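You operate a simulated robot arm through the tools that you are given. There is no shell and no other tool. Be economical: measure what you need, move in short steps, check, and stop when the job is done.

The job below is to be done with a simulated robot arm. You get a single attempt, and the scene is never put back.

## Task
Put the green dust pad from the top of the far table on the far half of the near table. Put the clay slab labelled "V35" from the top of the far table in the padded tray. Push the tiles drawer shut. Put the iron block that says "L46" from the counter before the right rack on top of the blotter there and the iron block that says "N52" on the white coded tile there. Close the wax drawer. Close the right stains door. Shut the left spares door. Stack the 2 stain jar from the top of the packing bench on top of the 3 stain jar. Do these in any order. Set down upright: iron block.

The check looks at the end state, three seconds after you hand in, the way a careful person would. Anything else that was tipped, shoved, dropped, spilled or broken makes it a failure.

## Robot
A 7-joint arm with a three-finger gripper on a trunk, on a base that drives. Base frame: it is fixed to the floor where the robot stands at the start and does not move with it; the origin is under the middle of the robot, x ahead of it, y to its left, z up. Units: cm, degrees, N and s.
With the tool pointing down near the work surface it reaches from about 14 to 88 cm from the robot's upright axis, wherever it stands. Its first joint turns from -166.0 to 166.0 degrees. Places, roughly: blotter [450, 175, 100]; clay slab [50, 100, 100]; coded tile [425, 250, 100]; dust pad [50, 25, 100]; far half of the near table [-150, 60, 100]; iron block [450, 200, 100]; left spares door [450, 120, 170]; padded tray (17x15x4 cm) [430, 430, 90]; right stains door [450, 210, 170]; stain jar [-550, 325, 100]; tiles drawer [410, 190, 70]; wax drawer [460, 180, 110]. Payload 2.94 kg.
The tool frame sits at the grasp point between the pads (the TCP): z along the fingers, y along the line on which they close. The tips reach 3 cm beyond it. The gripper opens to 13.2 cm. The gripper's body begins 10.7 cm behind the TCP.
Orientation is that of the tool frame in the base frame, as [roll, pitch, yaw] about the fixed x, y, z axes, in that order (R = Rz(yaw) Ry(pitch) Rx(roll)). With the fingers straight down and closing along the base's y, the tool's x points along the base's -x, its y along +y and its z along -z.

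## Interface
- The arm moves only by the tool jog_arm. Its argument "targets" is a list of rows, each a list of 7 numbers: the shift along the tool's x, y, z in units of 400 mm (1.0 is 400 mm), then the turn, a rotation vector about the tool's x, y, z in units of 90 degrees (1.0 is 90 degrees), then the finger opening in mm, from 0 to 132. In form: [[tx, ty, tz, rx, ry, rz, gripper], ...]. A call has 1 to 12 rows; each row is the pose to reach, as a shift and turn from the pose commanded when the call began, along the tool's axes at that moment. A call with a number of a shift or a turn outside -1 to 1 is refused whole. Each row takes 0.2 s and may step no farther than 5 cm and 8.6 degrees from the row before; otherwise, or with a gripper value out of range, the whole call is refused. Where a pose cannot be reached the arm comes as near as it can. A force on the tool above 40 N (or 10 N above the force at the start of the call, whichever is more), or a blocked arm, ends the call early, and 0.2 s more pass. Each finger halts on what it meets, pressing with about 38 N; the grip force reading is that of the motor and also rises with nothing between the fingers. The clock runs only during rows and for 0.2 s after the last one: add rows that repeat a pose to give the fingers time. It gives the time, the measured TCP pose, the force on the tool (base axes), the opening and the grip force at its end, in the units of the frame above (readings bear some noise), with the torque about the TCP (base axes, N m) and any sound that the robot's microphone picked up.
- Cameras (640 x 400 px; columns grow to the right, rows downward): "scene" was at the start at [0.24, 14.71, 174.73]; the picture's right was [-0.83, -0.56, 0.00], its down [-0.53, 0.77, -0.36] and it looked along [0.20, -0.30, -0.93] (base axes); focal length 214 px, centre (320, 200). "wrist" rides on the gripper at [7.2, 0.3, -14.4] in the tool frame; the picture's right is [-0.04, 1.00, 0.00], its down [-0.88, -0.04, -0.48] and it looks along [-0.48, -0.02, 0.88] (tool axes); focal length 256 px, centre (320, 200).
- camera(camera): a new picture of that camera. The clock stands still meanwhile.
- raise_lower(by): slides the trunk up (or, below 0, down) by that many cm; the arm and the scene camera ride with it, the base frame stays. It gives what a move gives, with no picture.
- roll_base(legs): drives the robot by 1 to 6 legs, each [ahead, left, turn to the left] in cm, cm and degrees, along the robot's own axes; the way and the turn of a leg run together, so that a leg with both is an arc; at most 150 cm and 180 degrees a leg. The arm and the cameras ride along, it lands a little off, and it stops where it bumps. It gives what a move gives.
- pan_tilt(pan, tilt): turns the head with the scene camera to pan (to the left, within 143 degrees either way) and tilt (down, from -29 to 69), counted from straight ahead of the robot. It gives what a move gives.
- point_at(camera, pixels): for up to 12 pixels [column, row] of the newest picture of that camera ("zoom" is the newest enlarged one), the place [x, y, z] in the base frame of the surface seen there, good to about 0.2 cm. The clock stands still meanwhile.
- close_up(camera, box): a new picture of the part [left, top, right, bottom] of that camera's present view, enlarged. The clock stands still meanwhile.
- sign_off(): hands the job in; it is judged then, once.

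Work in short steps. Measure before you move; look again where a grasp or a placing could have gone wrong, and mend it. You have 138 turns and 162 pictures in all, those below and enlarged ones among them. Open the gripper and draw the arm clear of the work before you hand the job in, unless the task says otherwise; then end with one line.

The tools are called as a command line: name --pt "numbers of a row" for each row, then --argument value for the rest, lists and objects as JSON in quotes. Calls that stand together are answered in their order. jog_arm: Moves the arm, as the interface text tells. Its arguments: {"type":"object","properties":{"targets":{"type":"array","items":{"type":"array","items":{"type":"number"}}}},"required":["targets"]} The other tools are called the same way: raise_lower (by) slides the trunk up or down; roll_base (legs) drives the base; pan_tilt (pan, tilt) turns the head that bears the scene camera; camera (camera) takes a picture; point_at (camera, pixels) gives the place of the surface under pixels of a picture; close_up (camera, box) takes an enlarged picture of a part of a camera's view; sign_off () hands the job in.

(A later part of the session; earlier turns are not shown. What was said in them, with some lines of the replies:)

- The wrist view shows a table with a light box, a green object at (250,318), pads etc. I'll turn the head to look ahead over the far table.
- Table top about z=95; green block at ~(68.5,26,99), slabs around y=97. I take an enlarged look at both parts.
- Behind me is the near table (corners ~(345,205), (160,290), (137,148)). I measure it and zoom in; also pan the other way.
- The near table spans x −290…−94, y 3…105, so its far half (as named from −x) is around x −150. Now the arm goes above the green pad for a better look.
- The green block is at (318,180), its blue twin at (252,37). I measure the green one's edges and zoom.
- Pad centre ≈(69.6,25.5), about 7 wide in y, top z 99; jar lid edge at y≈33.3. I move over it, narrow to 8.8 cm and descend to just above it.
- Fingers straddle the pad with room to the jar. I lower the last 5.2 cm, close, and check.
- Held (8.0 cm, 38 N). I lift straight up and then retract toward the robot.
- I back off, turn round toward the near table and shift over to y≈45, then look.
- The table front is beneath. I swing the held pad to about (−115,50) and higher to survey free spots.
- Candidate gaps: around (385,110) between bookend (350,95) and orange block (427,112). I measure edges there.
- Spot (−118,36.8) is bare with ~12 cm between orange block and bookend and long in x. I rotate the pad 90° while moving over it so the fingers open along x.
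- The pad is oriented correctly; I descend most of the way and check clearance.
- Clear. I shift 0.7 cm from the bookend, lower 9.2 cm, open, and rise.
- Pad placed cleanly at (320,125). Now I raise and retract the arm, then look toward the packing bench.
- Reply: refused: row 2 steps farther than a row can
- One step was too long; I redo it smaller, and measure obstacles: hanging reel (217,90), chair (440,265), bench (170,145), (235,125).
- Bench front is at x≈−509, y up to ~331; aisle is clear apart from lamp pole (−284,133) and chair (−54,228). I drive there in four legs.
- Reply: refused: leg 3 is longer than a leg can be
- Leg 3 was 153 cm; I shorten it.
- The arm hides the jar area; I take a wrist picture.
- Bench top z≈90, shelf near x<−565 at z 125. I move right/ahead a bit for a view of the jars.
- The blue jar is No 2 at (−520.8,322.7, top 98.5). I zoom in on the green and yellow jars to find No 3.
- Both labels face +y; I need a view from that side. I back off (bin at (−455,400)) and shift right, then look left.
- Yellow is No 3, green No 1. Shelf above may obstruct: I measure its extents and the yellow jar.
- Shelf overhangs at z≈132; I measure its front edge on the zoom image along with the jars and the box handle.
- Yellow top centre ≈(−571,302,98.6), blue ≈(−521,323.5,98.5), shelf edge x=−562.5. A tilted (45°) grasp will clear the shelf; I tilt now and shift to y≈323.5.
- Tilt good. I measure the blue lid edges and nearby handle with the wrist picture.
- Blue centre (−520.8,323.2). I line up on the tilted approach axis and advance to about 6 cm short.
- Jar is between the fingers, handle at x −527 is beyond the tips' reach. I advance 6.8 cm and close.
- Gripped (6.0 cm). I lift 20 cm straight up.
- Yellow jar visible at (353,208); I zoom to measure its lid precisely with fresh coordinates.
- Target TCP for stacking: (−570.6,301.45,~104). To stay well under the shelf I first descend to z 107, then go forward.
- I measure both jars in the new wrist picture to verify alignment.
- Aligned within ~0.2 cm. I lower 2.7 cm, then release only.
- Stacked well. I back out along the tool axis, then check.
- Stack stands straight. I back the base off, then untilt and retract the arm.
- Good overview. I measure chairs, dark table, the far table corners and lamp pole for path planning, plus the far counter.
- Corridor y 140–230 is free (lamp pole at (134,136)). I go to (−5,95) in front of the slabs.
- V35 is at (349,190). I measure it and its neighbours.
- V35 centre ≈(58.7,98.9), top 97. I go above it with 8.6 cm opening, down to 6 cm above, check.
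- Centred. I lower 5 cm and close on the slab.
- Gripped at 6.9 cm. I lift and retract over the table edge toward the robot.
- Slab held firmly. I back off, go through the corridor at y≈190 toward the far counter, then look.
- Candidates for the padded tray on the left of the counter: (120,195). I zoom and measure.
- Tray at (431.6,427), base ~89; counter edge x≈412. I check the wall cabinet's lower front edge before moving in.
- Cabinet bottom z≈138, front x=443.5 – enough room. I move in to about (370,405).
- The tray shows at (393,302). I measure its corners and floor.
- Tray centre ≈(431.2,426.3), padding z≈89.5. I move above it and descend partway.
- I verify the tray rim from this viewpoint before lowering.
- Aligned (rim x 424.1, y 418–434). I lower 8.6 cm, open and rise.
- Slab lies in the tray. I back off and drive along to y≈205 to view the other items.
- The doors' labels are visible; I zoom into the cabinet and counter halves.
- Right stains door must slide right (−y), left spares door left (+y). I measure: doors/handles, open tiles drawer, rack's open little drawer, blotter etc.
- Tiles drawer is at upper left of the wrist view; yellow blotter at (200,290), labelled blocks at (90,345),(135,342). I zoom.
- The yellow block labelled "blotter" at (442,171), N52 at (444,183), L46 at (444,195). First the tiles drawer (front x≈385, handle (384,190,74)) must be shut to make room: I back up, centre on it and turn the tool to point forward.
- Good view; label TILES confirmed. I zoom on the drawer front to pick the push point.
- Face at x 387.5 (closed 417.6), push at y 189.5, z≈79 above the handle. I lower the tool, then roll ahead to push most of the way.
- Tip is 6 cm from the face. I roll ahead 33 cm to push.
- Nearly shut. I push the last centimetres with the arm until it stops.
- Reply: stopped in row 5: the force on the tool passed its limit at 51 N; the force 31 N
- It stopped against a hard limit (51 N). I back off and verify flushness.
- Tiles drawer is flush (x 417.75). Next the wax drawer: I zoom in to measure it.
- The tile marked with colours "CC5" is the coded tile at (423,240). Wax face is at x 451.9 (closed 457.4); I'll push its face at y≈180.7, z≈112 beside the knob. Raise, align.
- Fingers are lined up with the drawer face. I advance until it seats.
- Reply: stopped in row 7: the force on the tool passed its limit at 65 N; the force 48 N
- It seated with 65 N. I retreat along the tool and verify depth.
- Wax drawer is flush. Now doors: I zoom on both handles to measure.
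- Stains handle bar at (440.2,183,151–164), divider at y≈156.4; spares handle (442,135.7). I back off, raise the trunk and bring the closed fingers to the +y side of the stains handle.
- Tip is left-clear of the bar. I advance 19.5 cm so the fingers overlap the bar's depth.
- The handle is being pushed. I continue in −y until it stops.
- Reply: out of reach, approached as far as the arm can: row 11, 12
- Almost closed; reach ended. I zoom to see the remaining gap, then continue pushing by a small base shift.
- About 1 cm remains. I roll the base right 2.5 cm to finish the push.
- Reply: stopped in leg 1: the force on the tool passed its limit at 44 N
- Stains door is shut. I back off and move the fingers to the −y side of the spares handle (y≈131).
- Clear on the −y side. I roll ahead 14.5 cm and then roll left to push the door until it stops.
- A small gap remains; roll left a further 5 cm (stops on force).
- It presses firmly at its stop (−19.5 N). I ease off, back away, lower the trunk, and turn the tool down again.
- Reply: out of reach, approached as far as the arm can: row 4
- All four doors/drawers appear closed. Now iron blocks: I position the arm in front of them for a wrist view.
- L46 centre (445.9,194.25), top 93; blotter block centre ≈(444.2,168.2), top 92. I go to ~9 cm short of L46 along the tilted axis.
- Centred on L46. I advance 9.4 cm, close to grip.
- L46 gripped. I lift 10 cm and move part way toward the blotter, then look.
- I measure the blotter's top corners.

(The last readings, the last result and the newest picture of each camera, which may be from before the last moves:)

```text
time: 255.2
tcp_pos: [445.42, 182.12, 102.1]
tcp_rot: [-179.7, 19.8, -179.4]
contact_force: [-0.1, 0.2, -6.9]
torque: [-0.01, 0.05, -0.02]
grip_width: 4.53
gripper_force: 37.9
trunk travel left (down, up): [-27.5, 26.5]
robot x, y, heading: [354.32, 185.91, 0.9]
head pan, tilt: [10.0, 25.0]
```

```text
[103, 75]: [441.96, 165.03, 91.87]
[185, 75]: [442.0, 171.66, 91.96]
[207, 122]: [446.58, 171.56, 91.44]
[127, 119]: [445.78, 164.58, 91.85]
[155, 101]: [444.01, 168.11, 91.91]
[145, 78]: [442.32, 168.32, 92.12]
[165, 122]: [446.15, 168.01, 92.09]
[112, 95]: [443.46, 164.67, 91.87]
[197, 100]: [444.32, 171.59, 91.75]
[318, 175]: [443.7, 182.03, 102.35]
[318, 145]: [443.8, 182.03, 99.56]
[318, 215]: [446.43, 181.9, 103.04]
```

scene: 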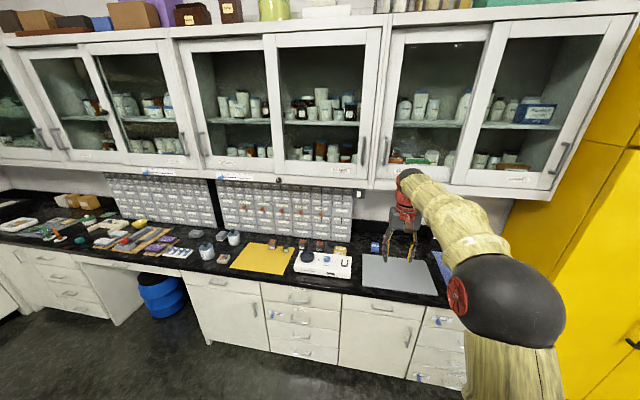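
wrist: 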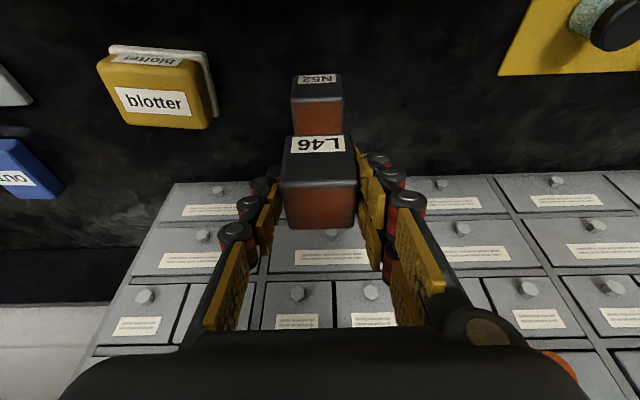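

Blotter top centre (444.2,168.1,92). I move over it to 3 cm above.

jog_arm --pt "0.01 -0.1 -0.004 0 0 0 25" --pt "0.02 -0.2 -0.007 0 0 0 25" --pt "0.039 -0.3 -0.014 0 0 0 25" --pt "0.039 -0.348 -0.014 0 0 0 25" --pt "0.065 -0.348 0.056 0 0 0 25"

camera --camera "wrist"

pan_tilt --pan -8 --tilt 30

camera --camera "scene"

```text
time: 256.4
tcp_pos: [444.09, 168.1, 99.03]
tcp_rot: [-179.5, 19.7, -179.4]
contact_force: [0.8, 0.2, -7.0]
torque: [0.02, 0.12, 0.02]
grip_width: 4.54
gripper_force: 38.1
trunk travel left (down, up): [-27.5, 26.5]
robot x, y, heading: [354.76, 185.86, 1.0]
head pan, tilt: [10.0, 25.0]
```

```text
51 pictures are left
```

wrist: 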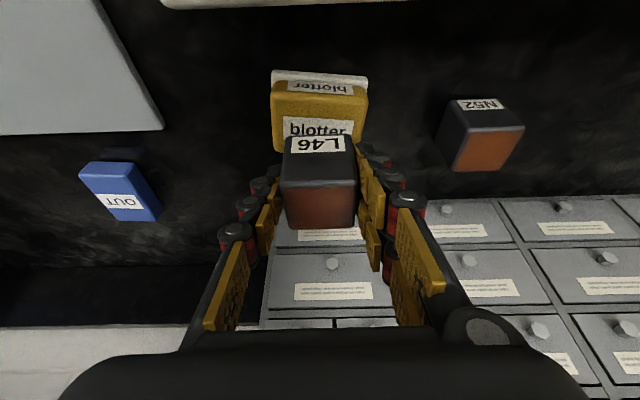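

```text
time: 257.2
tcp_pos: [444.07, 168.16, 99.05]
tcp_rot: [-179.5, 19.6, -179.3]
contact_force: [-0.3, -0.7, -6.8]
torque: [-0.02, 0.01, -0.03]
grip_width: 4.51
gripper_force: 38.3
trunk travel left (down, up): [-27.5, 26.5]
robot x, y, heading: [354.48, 185.89, 1.2]
head pan, tilt: [-8.0, 30.0]
```

```text
50 pictures are left
```

scene: 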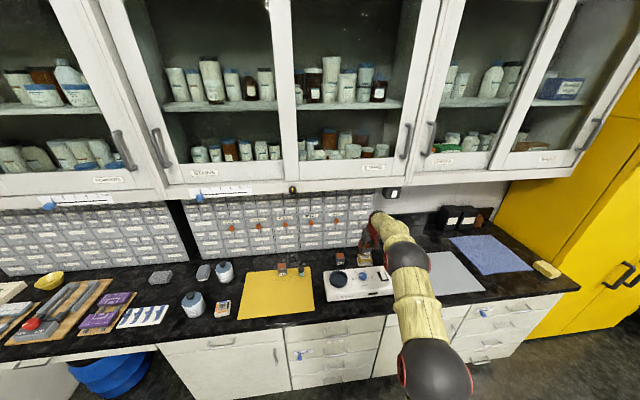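

I lower the block the last 2.9 cm, release, and withdraw along the tool axis.

jog_arm --pt "0.014 0 0.04 0 0 0 25" --pt "0.022 0 0.06 0 0 0 25" --pt "0.0255 0 0.0695 0 0 0 25" --pt "0.0255 0 0.0695 0 0 0 25" --pt "0.0255 0 0.0695 0 0 0 46" --pt "0.0255 0 0.0695 0 0 0 52" --pt "0.0255 0 0.0695 0 0 0 70" --pt "0.0255 0 0.0695 0 0 0 70"

camera --camera "wrist"

```text
time: 259.0
tcp_pos: [444.04, 168.05, 96.29]
tcp_rot: [-179.5, 19.8, -179.3]
contact_force: [0.4, 0.4, 0.8]
torque: [-0.02, -0.02, -0.02]
grip_width: 6.97
gripper_force: 0.1
trunk travel left (down, up): [-27.5, 26.5]
robot x, y, heading: [354.09, 185.87, 0.8]
head pan, tilt: [-8.0, 30.0]
```

```text
49 pictures are left
```

wrist: 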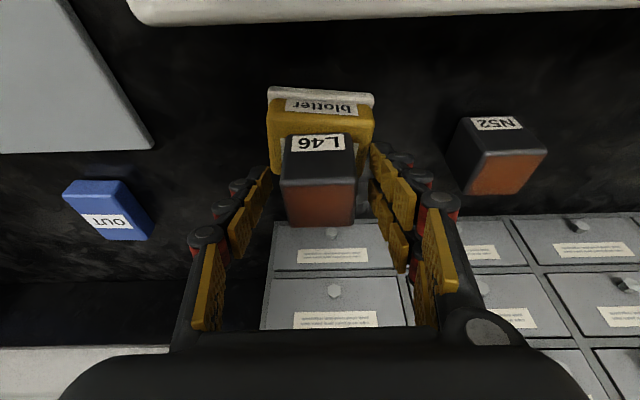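

L46 stands upright on the blotter. I withdraw and move over to N52 (445.9,182.4).

jog_arm --pt "0 0 -0.06 0 0 0 70" --pt "0 0 -0.16 0 0 0 70" --pt "0 0 -0.25 0 0 0 70" --pt "0 0.1 -0.25 0 0 0 70" --pt "0 0.2 -0.25 0 0 0 70" --pt "-0.009 0.3 -0.25 0 0 0 70" --pt "-0.009 0.357 -0.2 0 0 0 70" --pt "-0.009 0.357 -0.1 0 0 0 70"

camera --camera "wrist"

point_at --camera "wrist" --pixels '[[318, 150], [318, 130], [300, 150], [335, 150], [318, 165]]'

```text
time: 260.8
tcp_pos: [443.04, 182.28, 99.86]
tcp_rot: [-179.6, 19.8, -179.4]
contact_force: [1.3, 0.3, 0.7]
torque: [0.0, 0.06, 0.0]
grip_width: 6.99
gripper_force: 0.0
trunk travel left (down, up): [-27.5, 26.5]
robot x, y, heading: [354.53, 186.03, 0.8]
head pan, tilt: [-8.0, 30.0]
```

```text
48 pictures are left
```

wrist: 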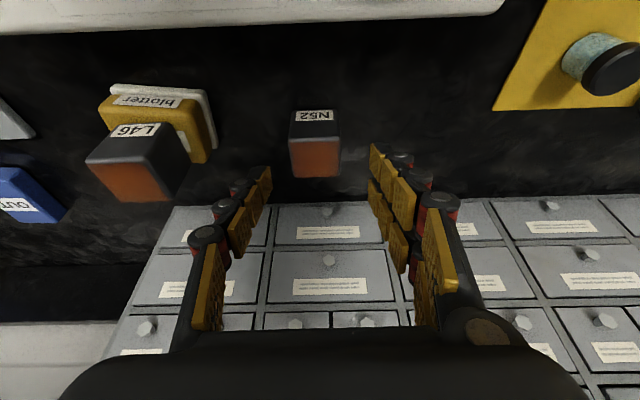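

```text
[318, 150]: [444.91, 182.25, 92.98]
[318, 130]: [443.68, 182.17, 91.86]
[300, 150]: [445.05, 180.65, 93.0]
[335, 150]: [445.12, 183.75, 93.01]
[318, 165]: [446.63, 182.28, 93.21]
```

Centred on N52. I advance 8.4 cm, grip, and lift 10 cm.

jog_arm --pt "0 0 0.09 0 0 0 70" --pt "0 0 0.16 0 0 0 70" --pt "0 0 0.208 0 0 0 70" --pt "0 0 0.208 0 0 0 50" --pt "0 0 0.208 0 0 0 25" --pt "0 0 0.208 0 0 0 25" --pt "0 0 0.208 0 0 0 25"

jog_arm --pt "-0.017 0 -0.047 0 0 0 25" --pt "-0.05 0 -0.14 0 0 0 25" --pt "-0.0855 0 -0.235 0 0 0 25" --pt "0 0 -0.267 0 0 0 25" --pt "0.09 0 -0.3 0 0 0 25" --pt "0.18 0 -0.33 0 0 0 25"

camera --camera "wrist"

```text
time: 262.4
tcp_pos: [446.04, 182.21, 92.14]
tcp_rot: [-179.5, 19.9, -179.3]
contact_force: [1.6, -3.8, 1.9]
torque: [-0.28, -0.15, -0.04]
grip_width: 4.54
gripper_force: 35.2
trunk travel left (down, up): [-27.5, 26.5]
robot x, y, heading: [354.83, 185.85, 0.9]
head pan, tilt: [-8.0, 30.0]
```

```text
time: 263.8
tcp_pos: [434.65, 182.33, 102.18]
tcp_rot: [-179.4, 19.9, -179.3]
contact_force: [-0.1, -0.2, -6.7]
torque: [-0.05, 0.01, 0.01]
grip_width: 4.54
gripper_force: 38.2
trunk travel left (down, up): [-27.5, 26.5]
robot x, y, heading: [354.77, 186.16, 0.8]
head pan, tilt: [-8.0, 30.0]
```

```text
47 pictures are left
```

wrist: 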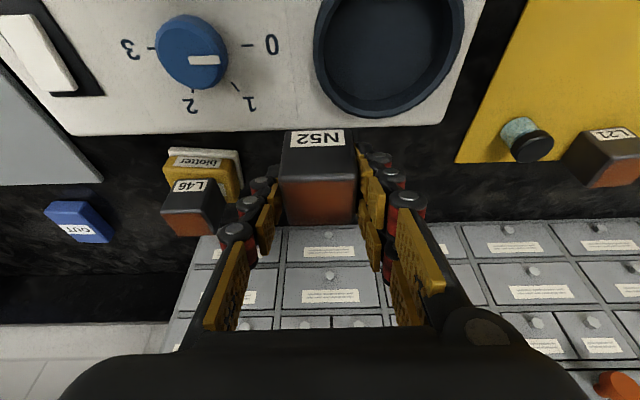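

N52 held. I raise it 6 cm, then roll left/back to bring it near the coded tile at (423,240).

jog_arm --pt "-0.025 0 -0.07 0 0 0 25" --pt "-0.051 0 -0.141 0 0 0 25"

roll_base --legs '[[-20, 0, 0], [0, 57, -0.8]]'

camera --camera "wrist"

camera --camera "scene"

```text
time: 264.4
tcp_pos: [434.47, 182.32, 108.07]
tcp_rot: [-179.5, 19.8, -179.2]
contact_force: [0.0, -0.6, -8.1]
torque: [-0.02, -0.02, 0.03]
grip_width: 4.53
gripper_force: 38.1
trunk travel left (down, up): [-27.5, 26.5]
robot x, y, heading: [354.15, 186.18, 1.0]
head pan, tilt: [-8.0, 30.0]
```

```text
time: 268.9
tcp_pos: [414.13, 237.51, 107.98]
tcp_rot: [-179.5, 19.8, 179.7]
contact_force: [0.2, 0.1, -6.9]
torque: [-0.03, 0.0, -0.05]
grip_width: 4.56
gripper_force: 37.8
trunk travel left (down, up): [-27.5, 26.5]
robot x, y, heading: [333.96, 242.39, -0.2]
head pan, tilt: [-8.0, 30.0]
```

```text
46 pictures are left
```

wrist: 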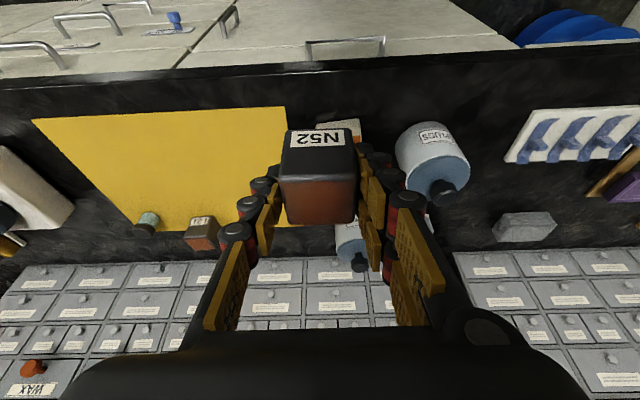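

```text
45 pictures are left
```

scene: 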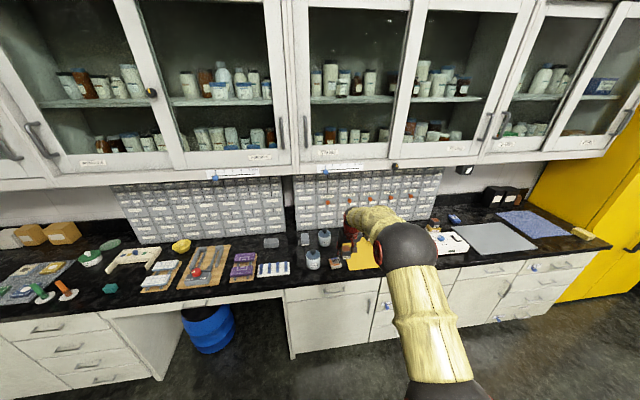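

The colour-coded tile shows at about (336,261). I zoom on it.

close_up --camera "scene" --box '[250, 225, 390, 295]'

```text
4.57 times, centred on (320, 260) of scene
```

zoom: 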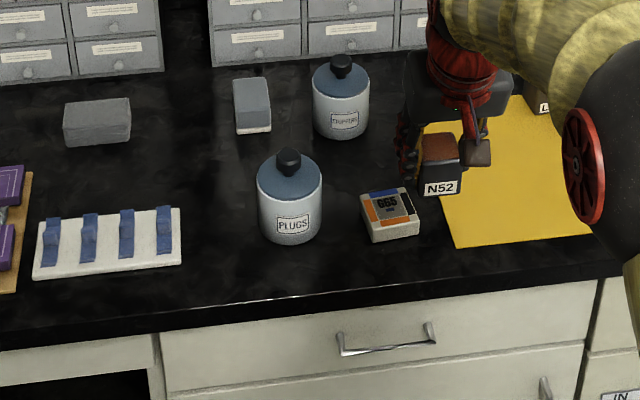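

point_at --camera "zoom" --pixels '[[363, 195], [405, 189], [419, 222], [372, 228], [390, 207], [325, 200], [318, 190], [290, 165], [258, 190], [350, 110]]'

close_up --camera "scene" --box '[320, 250, 350, 285]'

```text
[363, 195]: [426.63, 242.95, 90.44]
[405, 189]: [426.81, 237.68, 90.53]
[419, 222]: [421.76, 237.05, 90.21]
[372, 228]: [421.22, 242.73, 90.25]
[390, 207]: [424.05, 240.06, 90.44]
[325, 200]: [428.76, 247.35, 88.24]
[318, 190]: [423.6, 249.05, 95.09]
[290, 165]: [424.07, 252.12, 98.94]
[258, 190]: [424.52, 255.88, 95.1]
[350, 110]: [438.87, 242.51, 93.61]
```

```text
11.43 times, centred on (335, 268) of scene
```

zoom: 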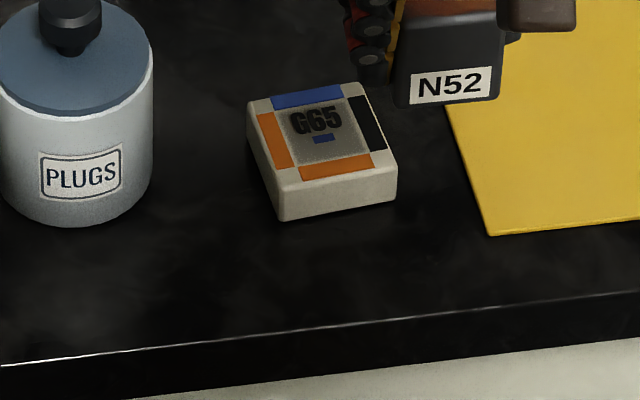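

Tile G65 centre (424.0,240.1), top 90.5. I move the block over it, 4 cm above.

jog_arm --pt "-0.08 0.02 0.03 0 0 0 25" --pt "-0.16 0.04 0.06 0 0 0 25" --pt "-0.237 0.065 0.086 0 0 0 25" --pt "-0.2 0.065 0.19 0 0 0 25" --pt "-0.156 0.065 0.307 0 0 0 25"

camera --camera "wrist"

close_up --camera "scene" --box '[300, 230, 380, 290]'

```text
time: 270.1
tcp_pos: [424.18, 239.98, 98.34]
tcp_rot: [-179.5, 19.8, 179.7]
contact_force: [2.3, 0.0, -6.8]
torque: [0.03, 0.12, -0.03]
grip_width: 4.55
gripper_force: 38.2
trunk travel left (down, up): [-27.5, 26.5]
robot x, y, heading: [334.0, 242.81, -0.1]
head pan, tilt: [-8.0, 30.0]
```

```text
42 pictures are left
```

wrist: 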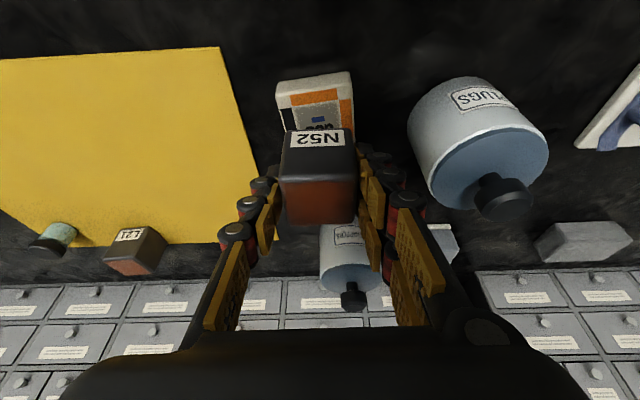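

```text
6.67 times, centred on (340, 260) of scene
```

zoom: 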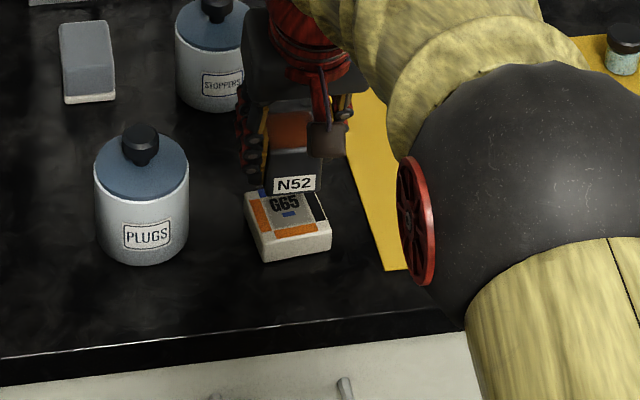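

I verify the relative positions of block and tile.

point_at --camera "wrist" --pixels '[[318, 160], [284, 170], [353, 170], [318, 135], [280, 90], [348, 83], [315, 95], [345, 120]]'

point_at --camera "zoom" --pixels '[[270, 250], [258, 225], [325, 222], [290, 215], [250, 195], [325, 190], [295, 184]]'

```text
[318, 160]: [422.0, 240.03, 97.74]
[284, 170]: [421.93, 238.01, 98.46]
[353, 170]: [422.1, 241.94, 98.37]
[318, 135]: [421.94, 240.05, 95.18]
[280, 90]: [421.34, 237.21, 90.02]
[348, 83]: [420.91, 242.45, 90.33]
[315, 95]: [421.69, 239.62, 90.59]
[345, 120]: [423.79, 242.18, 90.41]
```

```text
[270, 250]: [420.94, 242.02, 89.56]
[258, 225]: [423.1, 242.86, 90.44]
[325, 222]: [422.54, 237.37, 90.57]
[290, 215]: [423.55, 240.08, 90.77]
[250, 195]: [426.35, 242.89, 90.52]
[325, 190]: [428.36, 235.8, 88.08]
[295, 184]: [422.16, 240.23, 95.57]
```

Aligned. I lower 3.7 cm and release.

jog_arm --pt "0.016 0 0.044 0 0 0 25" --pt "0.026 0 0.07 0 0 0 25" --pt "0.031 0 0.085 0 0 0 25" --pt "0.0315 0 0.0865 0 0 0 25" --pt "0.0315 0 0.0865 0 0 0 46" --pt "0.0315 0 0.0865 0 0 0 52" --pt "0.0315 0 0.0865 0 0 0 66" --pt "0.0315 0 0.0865 0 0 0 66"

camera --camera "wrist"

```text
time: 271.9
tcp_pos: [424.12, 239.93, 94.75]
tcp_rot: [-179.5, 19.9, 179.7]
contact_force: [-0.6, 0.1, -0.4]
torque: [-0.04, -0.01, 0.0]
grip_width: 6.61
gripper_force: 0.0
trunk travel left (down, up): [-27.5, 26.5]
robot x, y, heading: [333.58, 242.84, -0.2]
head pan, tilt: [-8.0, 30.0]
```

```text
40 pictures are left
```

wrist: 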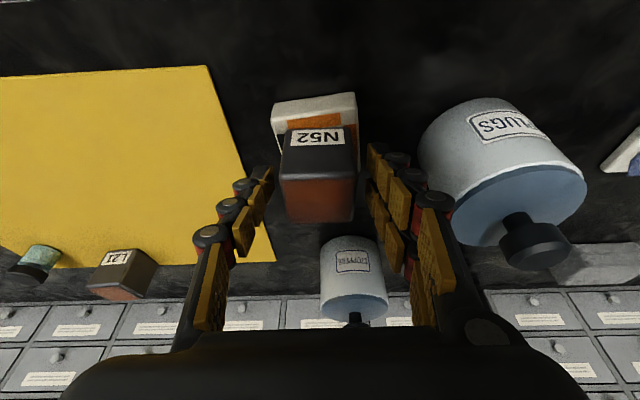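

N52 sits on the tile. I withdraw along the axis, back the base off and take verification pictures.

jog_arm --pt "0 0 -0.06 0 0 0 66" --pt "0 0 -0.15 0 0 0 66" --pt "0 0 -0.27 0 0 0 66" --pt "0 0 -0.39 0 0 0 66" --pt "0 0 -0.51 0 0 0 66"

roll_base --legs '[[-40, 0, 0]]'

pan_tilt --pan -20 --tilt 20

camera --camera "scene"

camera --camera "wrist"

```text
time: 273.1
tcp_pos: [417.0, 239.97, 114.26]
tcp_rot: [-179.4, 19.7, 179.6]
contact_force: [-0.5, 0.5, -0.5]
torque: [-0.03, -0.08, 0.01]
grip_width: 6.61
gripper_force: 0.0
trunk travel left (down, up): [-27.5, 26.5]
robot x, y, heading: [334.15, 242.51, 0.1]
head pan, tilt: [-8.0, 30.0]
```

```text
time: 275.6
tcp_pos: [376.34, 240.39, 114.5]
tcp_rot: [-179.5, 19.8, 180.0]
contact_force: [0.0, -0.9, 0.8]
torque: [0.04, -0.01, -0.01]
grip_width: 6.6
gripper_force: 0.0
trunk travel left (down, up): [-27.5, 26.5]
robot x, y, heading: [293.34, 242.43, 0.4]
head pan, tilt: [-8.0, 30.0]
```

```text
time: 276.3
tcp_pos: [376.41, 240.42, 114.42]
tcp_rot: [-179.4, 19.8, 180.0]
contact_force: [-0.1, -0.6, -0.2]
torque: [0.0, 0.02, -0.01]
grip_width: 6.62
gripper_force: 0.0
trunk travel left (down, up): [-27.5, 26.5]
robot x, y, heading: [292.88, 242.36, 0.2]
head pan, tilt: [-20.0, 20.0]
```

```text
39 pictures are left
```

scene: 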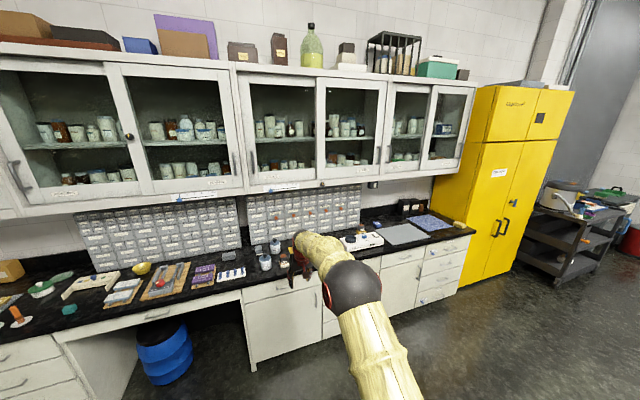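

```text
38 pictures are left
```

wrist: 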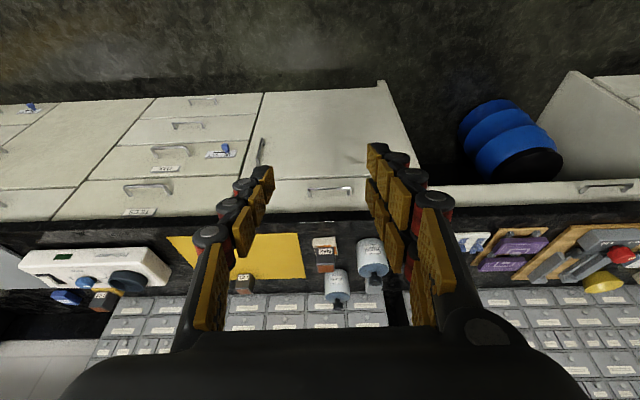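

I zoom on the doors and the blocks for a final check.

close_up --camera "scene" --box '[300, 65, 480, 195]'

close_up --camera "wrist" --box '[20, 220, 380, 320]'

```text
3.08 times, centred on (390, 130) of scene
```

zoom: 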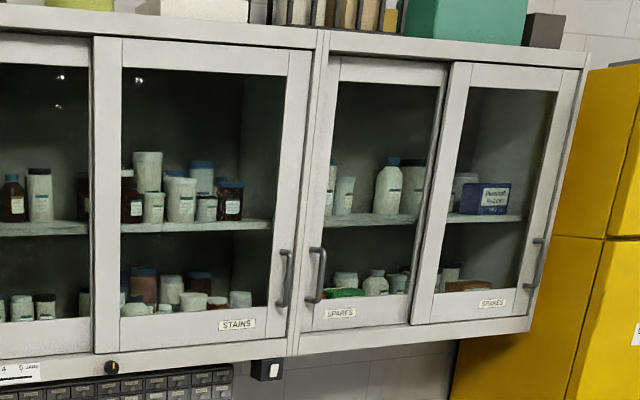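

```text
1.78 times, centred on (200, 270) of wrist
```

zoom: 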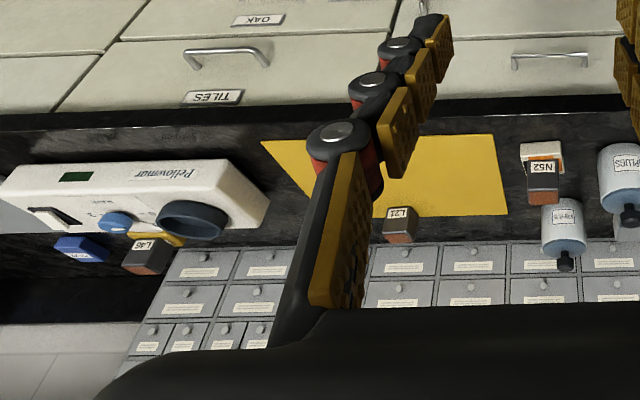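

All checks look right: the doors and drawers are shut, the blocks stand upright in place, and the arm is clear. I hand in.

sign_off

```text
The job is handed in.
```

All nine parts of the job are done and handed in, with the gripper open and the arm clear of the work.
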